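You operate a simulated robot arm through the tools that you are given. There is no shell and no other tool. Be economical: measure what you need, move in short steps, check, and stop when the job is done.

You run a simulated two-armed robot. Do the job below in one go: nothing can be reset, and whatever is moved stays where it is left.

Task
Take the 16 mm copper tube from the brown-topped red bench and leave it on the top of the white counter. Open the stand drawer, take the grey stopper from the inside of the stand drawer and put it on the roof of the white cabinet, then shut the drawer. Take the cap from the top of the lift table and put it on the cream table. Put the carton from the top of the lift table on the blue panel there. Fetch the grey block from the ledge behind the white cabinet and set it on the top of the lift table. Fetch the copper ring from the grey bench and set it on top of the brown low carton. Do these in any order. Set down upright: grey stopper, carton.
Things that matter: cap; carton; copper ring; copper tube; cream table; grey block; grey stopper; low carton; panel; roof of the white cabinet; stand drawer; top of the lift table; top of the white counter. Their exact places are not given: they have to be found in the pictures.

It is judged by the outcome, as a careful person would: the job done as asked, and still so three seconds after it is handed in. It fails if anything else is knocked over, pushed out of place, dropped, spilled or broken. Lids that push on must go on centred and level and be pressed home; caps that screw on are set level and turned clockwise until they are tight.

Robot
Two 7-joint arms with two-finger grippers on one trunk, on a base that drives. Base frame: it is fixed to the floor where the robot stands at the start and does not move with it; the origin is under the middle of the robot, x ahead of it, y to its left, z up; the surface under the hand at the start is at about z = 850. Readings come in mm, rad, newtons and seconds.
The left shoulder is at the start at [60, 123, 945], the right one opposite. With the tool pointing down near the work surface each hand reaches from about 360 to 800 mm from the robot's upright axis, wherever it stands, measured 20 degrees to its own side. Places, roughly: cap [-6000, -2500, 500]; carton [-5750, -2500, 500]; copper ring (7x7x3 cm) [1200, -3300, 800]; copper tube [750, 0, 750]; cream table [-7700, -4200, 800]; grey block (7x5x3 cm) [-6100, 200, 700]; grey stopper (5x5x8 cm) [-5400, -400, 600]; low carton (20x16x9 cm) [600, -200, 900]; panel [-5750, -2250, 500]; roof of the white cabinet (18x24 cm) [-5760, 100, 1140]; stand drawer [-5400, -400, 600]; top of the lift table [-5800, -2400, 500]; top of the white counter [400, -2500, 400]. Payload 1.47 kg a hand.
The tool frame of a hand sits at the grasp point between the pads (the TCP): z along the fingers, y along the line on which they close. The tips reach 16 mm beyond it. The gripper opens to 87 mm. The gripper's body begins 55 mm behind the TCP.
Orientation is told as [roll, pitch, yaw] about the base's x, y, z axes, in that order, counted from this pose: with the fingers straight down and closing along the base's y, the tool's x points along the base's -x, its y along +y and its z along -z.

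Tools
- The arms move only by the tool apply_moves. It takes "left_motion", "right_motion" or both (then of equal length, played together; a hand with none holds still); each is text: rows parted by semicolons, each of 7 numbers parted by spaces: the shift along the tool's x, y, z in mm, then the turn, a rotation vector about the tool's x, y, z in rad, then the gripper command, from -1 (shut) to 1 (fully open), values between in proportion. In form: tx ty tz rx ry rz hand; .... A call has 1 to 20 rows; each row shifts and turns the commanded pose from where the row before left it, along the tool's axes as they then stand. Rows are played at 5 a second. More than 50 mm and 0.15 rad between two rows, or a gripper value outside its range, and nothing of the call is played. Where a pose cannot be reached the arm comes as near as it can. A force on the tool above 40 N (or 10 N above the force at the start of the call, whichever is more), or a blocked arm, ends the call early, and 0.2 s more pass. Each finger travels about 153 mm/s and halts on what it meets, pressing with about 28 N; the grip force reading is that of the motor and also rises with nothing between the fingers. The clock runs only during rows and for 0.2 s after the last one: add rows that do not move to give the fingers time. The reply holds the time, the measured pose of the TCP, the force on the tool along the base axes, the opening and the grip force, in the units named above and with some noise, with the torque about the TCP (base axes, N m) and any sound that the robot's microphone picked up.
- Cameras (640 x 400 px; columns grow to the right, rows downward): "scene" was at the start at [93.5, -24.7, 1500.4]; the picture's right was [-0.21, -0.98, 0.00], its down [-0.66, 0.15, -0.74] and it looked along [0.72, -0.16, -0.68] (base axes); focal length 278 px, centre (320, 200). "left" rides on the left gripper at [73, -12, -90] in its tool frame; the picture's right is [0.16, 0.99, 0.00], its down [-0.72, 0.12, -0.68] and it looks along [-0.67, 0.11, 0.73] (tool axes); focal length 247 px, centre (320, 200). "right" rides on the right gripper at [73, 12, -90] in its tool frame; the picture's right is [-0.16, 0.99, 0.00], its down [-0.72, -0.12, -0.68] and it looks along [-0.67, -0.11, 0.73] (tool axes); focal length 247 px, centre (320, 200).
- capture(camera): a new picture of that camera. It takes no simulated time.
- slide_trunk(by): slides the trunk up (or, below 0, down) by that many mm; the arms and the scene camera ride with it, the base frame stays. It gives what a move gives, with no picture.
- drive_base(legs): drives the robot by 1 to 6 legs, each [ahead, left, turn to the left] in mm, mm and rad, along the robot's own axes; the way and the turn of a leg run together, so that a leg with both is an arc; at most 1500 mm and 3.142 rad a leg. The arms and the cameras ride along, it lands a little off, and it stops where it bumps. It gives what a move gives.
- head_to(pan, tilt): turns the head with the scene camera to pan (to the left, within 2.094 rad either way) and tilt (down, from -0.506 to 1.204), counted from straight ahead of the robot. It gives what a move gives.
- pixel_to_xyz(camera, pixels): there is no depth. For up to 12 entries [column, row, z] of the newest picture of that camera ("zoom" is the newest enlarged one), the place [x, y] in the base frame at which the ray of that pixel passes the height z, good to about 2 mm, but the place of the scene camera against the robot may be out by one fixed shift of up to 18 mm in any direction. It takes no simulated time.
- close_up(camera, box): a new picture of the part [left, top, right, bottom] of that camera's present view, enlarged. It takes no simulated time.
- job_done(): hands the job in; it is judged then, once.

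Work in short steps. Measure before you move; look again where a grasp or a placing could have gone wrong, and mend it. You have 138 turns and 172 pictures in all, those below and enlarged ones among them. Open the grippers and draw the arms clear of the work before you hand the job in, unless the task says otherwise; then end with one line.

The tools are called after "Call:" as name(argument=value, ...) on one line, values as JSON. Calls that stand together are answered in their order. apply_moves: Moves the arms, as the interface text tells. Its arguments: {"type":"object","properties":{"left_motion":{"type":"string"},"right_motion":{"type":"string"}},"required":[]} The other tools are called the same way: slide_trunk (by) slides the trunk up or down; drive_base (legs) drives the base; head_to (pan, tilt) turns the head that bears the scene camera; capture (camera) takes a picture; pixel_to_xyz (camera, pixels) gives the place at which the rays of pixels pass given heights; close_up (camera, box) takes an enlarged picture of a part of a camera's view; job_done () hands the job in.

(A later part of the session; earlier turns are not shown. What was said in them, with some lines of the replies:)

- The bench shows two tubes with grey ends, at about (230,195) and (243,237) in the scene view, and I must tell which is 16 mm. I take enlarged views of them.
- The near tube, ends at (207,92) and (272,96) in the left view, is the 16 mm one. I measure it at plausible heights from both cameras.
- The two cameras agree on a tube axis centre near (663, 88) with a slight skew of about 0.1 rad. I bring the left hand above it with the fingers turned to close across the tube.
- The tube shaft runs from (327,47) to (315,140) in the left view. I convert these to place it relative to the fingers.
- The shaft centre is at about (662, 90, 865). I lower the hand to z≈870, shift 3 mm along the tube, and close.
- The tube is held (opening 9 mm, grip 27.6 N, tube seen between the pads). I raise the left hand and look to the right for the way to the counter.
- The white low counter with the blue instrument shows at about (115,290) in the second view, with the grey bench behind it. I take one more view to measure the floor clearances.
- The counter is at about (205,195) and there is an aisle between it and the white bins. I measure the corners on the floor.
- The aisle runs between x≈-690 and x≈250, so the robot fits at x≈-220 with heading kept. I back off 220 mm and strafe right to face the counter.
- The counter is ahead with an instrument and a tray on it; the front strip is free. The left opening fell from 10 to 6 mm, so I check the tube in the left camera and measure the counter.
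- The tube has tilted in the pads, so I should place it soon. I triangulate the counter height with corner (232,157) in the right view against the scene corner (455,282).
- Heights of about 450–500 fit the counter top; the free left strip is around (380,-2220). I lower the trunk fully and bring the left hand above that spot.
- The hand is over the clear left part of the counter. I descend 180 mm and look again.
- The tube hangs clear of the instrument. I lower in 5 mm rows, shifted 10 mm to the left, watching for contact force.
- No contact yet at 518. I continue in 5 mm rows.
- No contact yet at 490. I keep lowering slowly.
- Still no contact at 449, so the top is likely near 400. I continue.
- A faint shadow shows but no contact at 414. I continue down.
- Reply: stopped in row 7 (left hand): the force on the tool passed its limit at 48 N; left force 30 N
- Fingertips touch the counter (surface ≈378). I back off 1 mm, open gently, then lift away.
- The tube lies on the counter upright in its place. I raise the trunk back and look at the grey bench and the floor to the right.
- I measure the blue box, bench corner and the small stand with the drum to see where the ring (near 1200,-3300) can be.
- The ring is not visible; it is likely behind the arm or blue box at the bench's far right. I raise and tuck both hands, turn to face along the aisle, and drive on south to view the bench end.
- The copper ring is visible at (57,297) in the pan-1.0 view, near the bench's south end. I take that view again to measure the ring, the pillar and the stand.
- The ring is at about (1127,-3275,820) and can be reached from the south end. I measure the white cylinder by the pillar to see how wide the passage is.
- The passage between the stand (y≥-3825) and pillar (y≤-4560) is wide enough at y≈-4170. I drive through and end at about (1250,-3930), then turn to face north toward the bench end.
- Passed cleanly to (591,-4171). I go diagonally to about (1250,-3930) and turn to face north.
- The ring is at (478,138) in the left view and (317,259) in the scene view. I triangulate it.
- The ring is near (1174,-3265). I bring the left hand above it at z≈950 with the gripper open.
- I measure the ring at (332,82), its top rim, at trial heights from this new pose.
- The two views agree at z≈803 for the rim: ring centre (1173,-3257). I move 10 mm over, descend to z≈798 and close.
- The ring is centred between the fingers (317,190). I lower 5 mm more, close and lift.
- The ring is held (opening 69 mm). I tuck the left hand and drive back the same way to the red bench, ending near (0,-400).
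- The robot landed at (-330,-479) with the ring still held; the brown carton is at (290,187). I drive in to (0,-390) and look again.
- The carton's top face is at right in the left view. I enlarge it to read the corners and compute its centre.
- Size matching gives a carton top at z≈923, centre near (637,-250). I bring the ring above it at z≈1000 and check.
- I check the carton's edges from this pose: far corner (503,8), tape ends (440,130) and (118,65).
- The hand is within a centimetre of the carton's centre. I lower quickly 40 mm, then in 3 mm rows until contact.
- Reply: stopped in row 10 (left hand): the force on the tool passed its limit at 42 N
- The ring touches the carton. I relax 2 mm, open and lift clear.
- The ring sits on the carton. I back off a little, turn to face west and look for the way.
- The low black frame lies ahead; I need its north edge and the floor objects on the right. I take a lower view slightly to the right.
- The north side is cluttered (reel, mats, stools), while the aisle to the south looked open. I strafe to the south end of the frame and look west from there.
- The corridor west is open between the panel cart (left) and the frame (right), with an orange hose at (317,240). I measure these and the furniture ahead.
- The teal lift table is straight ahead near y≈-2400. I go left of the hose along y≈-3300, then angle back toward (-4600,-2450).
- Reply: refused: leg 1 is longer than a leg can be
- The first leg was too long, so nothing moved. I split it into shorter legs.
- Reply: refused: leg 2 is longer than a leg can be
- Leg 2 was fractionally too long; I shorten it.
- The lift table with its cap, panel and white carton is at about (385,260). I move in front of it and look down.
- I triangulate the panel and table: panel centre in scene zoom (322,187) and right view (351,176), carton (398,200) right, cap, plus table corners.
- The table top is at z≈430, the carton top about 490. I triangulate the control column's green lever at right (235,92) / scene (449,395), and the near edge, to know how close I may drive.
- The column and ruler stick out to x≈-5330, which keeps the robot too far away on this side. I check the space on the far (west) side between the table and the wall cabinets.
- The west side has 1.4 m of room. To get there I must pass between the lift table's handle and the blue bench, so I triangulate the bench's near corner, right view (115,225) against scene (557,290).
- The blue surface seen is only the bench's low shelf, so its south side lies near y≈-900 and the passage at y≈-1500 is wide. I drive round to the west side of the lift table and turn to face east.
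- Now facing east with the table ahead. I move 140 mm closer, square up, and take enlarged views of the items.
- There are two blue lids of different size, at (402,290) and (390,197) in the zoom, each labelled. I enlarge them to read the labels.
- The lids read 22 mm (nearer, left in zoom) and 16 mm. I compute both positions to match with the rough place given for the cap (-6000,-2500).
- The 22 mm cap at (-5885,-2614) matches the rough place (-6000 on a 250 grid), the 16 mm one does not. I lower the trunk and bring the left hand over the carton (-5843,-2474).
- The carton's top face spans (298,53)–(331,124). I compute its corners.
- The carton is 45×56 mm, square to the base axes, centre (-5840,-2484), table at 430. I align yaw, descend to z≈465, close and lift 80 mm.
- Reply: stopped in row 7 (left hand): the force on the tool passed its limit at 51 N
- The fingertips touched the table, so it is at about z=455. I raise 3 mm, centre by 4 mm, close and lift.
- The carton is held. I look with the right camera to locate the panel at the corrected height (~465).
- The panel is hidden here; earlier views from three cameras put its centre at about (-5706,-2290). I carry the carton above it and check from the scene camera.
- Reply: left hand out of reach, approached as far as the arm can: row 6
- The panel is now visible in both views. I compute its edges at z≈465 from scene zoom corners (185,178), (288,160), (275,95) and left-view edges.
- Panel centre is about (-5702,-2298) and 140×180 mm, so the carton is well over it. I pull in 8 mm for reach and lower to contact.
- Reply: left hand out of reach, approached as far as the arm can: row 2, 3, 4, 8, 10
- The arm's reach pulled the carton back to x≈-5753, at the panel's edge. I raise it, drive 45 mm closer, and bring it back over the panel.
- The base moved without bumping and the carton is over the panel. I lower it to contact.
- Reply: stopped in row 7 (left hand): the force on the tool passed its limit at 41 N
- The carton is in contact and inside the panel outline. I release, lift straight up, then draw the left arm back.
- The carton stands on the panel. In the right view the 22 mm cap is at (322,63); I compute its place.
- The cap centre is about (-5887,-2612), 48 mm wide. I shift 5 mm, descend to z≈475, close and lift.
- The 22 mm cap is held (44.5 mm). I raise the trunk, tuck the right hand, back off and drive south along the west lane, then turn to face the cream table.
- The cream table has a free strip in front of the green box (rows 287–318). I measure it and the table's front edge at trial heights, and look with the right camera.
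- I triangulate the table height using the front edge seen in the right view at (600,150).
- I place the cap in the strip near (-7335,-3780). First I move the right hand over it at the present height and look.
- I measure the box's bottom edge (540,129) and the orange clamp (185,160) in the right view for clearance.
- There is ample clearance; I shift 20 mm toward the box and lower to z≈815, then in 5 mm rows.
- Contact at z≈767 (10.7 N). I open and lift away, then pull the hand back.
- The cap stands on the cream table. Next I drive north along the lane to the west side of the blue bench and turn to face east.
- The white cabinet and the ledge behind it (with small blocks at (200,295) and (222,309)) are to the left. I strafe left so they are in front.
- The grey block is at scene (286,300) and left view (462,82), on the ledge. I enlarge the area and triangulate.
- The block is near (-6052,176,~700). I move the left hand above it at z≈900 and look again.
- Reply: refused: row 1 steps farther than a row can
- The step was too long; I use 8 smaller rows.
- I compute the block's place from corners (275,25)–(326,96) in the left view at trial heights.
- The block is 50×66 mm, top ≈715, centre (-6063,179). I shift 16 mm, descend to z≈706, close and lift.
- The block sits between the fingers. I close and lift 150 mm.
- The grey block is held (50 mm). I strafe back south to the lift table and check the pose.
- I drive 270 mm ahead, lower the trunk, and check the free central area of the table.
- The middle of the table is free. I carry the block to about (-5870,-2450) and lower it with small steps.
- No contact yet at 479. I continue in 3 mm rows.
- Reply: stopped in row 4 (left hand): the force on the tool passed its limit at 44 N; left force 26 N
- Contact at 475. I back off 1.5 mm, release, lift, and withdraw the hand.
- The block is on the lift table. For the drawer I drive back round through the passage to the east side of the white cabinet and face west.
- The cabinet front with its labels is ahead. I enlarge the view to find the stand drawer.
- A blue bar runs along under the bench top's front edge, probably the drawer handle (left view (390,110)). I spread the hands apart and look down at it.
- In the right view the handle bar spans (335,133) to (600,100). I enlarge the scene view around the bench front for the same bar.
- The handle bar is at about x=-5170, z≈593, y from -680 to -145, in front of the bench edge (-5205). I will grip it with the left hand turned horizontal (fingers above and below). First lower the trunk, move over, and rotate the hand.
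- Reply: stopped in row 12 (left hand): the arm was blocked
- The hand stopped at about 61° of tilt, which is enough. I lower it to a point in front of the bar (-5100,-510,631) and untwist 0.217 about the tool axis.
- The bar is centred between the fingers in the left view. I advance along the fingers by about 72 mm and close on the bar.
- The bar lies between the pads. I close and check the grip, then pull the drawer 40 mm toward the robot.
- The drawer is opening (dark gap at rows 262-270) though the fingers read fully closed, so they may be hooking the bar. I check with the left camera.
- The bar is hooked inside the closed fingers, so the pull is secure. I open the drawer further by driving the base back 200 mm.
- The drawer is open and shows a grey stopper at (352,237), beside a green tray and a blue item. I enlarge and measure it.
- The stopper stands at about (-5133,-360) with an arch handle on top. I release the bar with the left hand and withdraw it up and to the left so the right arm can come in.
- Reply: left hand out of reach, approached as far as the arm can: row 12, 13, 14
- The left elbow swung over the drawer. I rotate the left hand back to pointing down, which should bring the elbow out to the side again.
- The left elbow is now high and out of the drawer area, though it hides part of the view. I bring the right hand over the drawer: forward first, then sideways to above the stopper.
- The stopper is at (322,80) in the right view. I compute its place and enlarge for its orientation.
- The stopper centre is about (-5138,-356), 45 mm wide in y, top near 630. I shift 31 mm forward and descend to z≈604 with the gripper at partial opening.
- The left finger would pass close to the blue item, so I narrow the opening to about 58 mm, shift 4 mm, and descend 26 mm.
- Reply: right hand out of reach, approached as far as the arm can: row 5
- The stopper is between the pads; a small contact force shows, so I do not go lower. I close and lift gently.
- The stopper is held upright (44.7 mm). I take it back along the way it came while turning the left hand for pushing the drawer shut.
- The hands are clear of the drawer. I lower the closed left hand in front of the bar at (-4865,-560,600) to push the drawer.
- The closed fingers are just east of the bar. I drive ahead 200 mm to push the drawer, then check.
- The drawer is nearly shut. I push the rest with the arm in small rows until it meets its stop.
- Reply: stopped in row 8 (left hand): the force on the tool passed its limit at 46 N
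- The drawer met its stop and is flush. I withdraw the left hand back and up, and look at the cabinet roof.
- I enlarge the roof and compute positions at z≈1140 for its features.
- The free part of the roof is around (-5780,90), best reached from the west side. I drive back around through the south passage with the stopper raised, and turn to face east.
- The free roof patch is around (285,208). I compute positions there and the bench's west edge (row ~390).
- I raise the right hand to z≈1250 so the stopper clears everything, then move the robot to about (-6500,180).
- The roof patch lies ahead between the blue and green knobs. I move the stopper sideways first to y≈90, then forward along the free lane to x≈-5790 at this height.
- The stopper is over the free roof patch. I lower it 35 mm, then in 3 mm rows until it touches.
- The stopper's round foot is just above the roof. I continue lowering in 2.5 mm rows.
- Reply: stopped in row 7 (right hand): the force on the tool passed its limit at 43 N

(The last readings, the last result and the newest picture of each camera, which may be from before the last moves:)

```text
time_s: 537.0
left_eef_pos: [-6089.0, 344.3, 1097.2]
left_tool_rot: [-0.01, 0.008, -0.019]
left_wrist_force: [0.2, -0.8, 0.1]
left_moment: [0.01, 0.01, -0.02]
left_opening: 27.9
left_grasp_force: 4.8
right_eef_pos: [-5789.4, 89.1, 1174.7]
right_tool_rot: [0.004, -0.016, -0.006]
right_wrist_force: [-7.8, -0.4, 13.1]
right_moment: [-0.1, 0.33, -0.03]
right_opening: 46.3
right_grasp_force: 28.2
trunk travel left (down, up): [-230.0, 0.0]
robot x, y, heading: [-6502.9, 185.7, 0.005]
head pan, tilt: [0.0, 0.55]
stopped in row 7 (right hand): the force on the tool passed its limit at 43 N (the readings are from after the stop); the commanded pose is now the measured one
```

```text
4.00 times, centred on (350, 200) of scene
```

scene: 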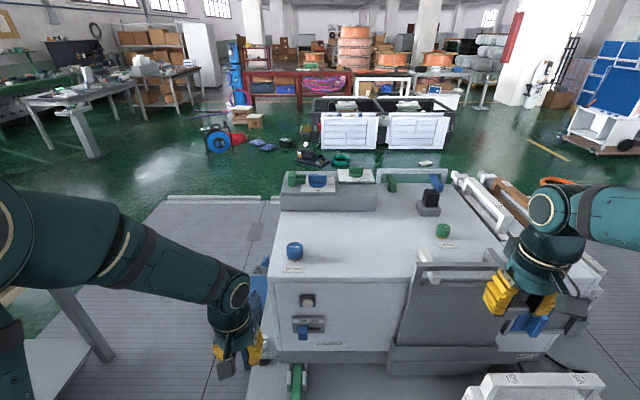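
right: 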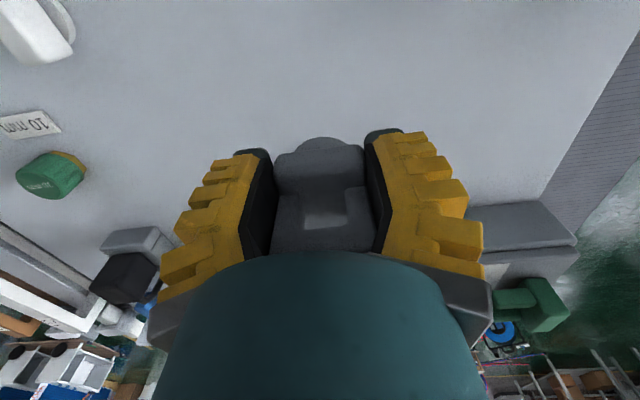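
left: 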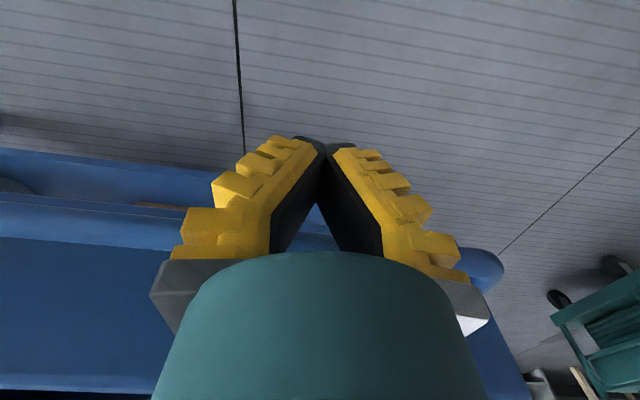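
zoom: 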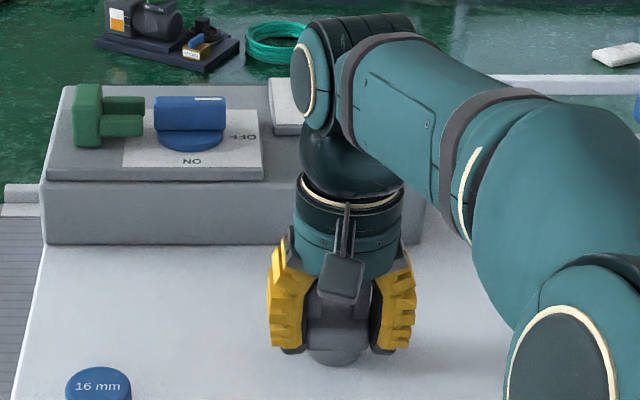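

Contact. I ease off 1.5 mm, open slowly, and lift straight up.

Call:
apply_moves(right_motion="0 0 -1.5 0 0 0 -1; 0 0 0 0 0 0 0; 0 0 0 0 0 0 0.3; 0 0 0 0 0 0 0.5; 0 0 0 0 0 0 0.5; 0 0 -15 0 0 0 0.5; 0 0 -30 0 0 0 0.5; 0 0 -40 0 0 0 0.5; 0 0 0 0 0 0 0.5; 40 0 0 0 0 0 0.5; 40 0 0 0 0 0 0.5; 40 0 0 0 0 0 0.5; 40 0 0 0 0 0 0.5; 40 0 0 0 0 0 0.5; 40 0 0 0 0 0 0.5; 40 0 0 0 0 0 0.5")

Call:
close_up(camera="scene", box=[260, 140, 480, 300])

```text
time_s: 540.4
left_eef_pos: [-6090.0, 343.4, 1096.5]
left_tool_rot: [-0.009, 0.006, -0.019]
left_wrist_force: [-1.1, -0.3, 0.1]
left_moment: [-0.02, 0.01, 0.01]
left_opening: 28.2
left_grasp_force: 4.4
right_eef_pos: [-6071.1, 89.7, 1254.1]
right_tool_rot: [0.004, -0.016, -0.001]
right_wrist_force: [-0.9, -0.1, 0.2]
right_moment: [0.0, -0.02, 0.01]
right_opening: 69.4
right_grasp_force: 3.3
trunk travel left (down, up): [-230.0, 0.0]
robot x, y, heading: [-6507.7, 183.7, 0.006]
head pan, tilt: [0.0, 0.55]
```

```text
2.50 times, centred on (370, 220) of scene
```

zoom: 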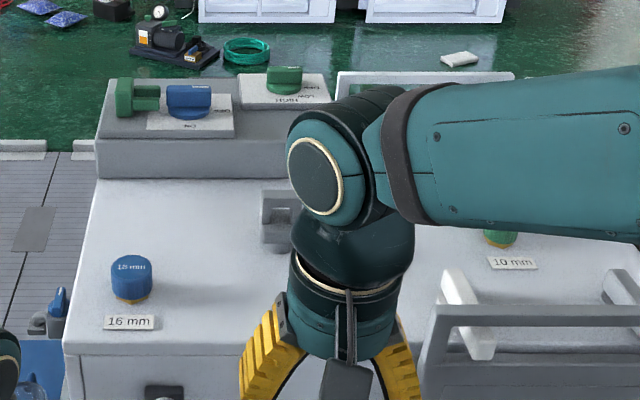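

The stopper stands on the roof. I back the robot away and verify with a clear view.

Call:
drive_base(legs=[[-220, 0, 0], [0, -250, 0]])

Call:
close_up(camera="scene", box=[160, 130, 440, 310])

```text
time_s: 544.5
left_eef_pos: [-6303.6, 92.1, 1096.6]
left_tool_rot: [-0.008, 0.011, -0.011]
left_wrist_force: [-0.3, -0.1, 0.5]
left_moment: [0.03, 0.01, -0.02]
left_opening: 27.9
left_grasp_force: 4.2
right_eef_pos: [-6283.7, -160.1, 1253.0]
right_tool_rot: [0.004, -0.013, 0.001]
right_wrist_force: [-0.2, 0.5, -0.5]
right_moment: [-0.03, 0.0, -0.02]
right_opening: 69.3
right_grasp_force: 2.9
trunk travel left (down, up): [-230.0, 0.0]
robot x, y, heading: [-6722.4, -67.3, 0.012]
head pan, tilt: [0.0, 0.55]
```

```text
2.22 times, centred on (300, 220) of scene
```

zoom: 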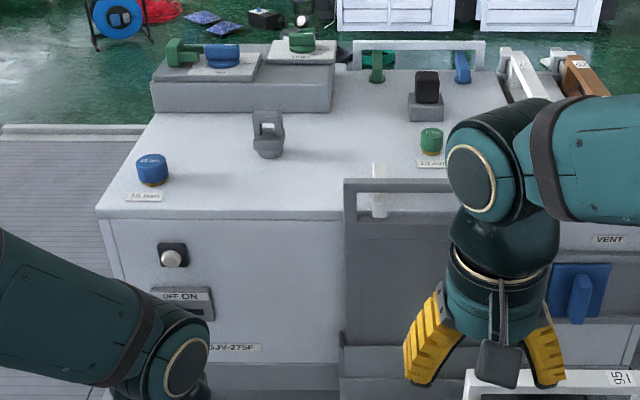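

The stopper stands upright on the roof. To be sure the drawer is fully shut I drive round to the front once more and look.

Call:
drive_base(legs=[[0, -1410, 0], [1490, 0, -0.012], [620, 0, 0], [0, 1000, 0], [0, 0, 3.14]])

Call:
head_to(pan=0, tilt=0.8)

Call:
capture(camera="scene")

```text
time_s: 583.3
left_eef_pos: [-5054.2, -621.6, 1096.2]
left_tool_rot: [-0.009, 0.009, -3.107]
left_wrist_force: [-0.2, 0.3, 0.0]
left_moment: [-0.02, 0.0, 0.01]
left_opening: 28.1
left_grasp_force: 4.5
right_eef_pos: [-5087.6, -368.0, 1254.8]
right_tool_rot: [0.002, -0.013, -3.091]
right_wrist_force: [0.1, 0.4, -0.7]
right_moment: [-0.01, -0.01, 0.0]
right_opening: 69.3
right_grasp_force: 3.0
trunk travel left (down, up): [-230.0, 0.0]
robot x, y, heading: [-4649.0, -434.4, -3.084]
head pan, tilt: [0.0, 0.55]
```

```text
time_s: 584.0
left_eef_pos: [-5054.9, -620.1, 1097.1]
left_tool_rot: [-0.01, 0.012, -3.107]
left_wrist_force: [-0.6, 0.1, 0.1]
left_moment: [0.01, 0.03, 0.0]
left_opening: 28.4
left_grasp_force: 4.8
right_eef_pos: [-5087.3, -369.0, 1253.1]
right_tool_rot: [0.003, -0.015, -3.093]
right_wrist_force: [-0.1, 0.4, -0.2]
right_moment: [0.01, -0.01, -0.03]
right_opening: 69.3
right_grasp_force: 3.0
trunk travel left (down, up): [-230.0, 0.0]
robot x, y, heading: [-4645.8, -438.8, -3.085]
head pan, tilt: [0.0, 0.799]
```

```text
17 pictures are left
```

scene: 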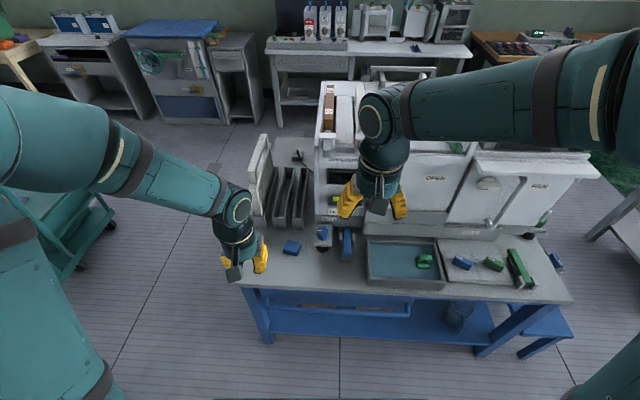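

The drawer looks shut. I measure the bar again at z=600 to compare with the first value (x≈-5162 in the scene camera).

Call:
close_up(camera="scene", box=[230, 265, 430, 345])

```text
3.20 times, centred on (330, 305) of scene
```

zoom: 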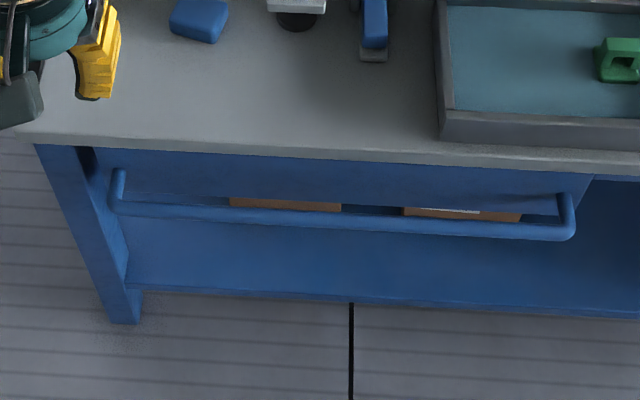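

Call:
pixel_to_xyz(camera="zoom", pixels=[[115, 207, 600], [573, 232, 600], [345, 155, 690]])

```text
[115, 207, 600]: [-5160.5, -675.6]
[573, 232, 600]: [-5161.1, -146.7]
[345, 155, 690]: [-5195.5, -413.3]
```

The bar is back at x≈-5161, the same as before opening, so the drawer is shut. I back the robot away and open the grippers before handing in.

Call:
drive_base(legs=[[-300, 0, 0]])

Call:
apply_moves(left_motion="0 0 0 0 0 0 1; 0 0 0 0 0 0 1; 0 0 0 0 0 0 1", right_motion="0 0 0 0 0 0 1; 0 0 0 0 0 0 1; 0 0 0 0 0 0 1")

Call:
job_done()

```text
time_s: 586.1
left_eef_pos: [-4751.0, -602.8, 1096.4]
left_tool_rot: [-0.008, 0.008, -3.11]
left_wrist_force: [0.2, 0.0, 0.1]
left_moment: [-0.03, 0.0, -0.01]
left_opening: 28.0
left_grasp_force: 4.5
right_eef_pos: [-4782.3, -350.7, 1252.8]
right_tool_rot: [0.002, -0.012, -3.098]
right_wrist_force: [1.1, 0.3, 0.1]
right_moment: [0.0, 0.03, 0.04]
right_opening: 69.2
right_grasp_force: 3.3
trunk travel left (down, up): [-230.0, 0.0]
robot x, y, heading: [-4343.4, -419.6, -3.094]
head pan, tilt: [0.0, 0.799]
```

```text
time_s: 586.9
left_eef_pos: [-4750.6, -602.7, 1095.5]
left_tool_rot: [-0.009, 0.009, -3.109]
left_wrist_force: [-0.2, -1.3, -0.3]
left_moment: [0.05, 0.02, 0.01]
left_opening: 86.9
left_grasp_force: 0.0
right_eef_pos: [-4783.3, -351.6, 1253.9]
right_tool_rot: [0.002, -0.012, -3.098]
right_wrist_force: [0.0, 0.2, 0.3]
right_moment: [0.0, 0.0, -0.01]
right_opening: 87.0
right_grasp_force: 0.0
trunk travel left (down, up): [-230.0, 0.0]
robot x, y, heading: [-4345.3, -420.1, -3.085]
head pan, tilt: [0.0, 0.799]
```

```text
The job is handed in.
```

All six items are where you asked, the drawer is shut, and the job is handed in; of the two caps on the lift table I moved the 22 mm one, because it matched the given place and the 16 mm one did not.
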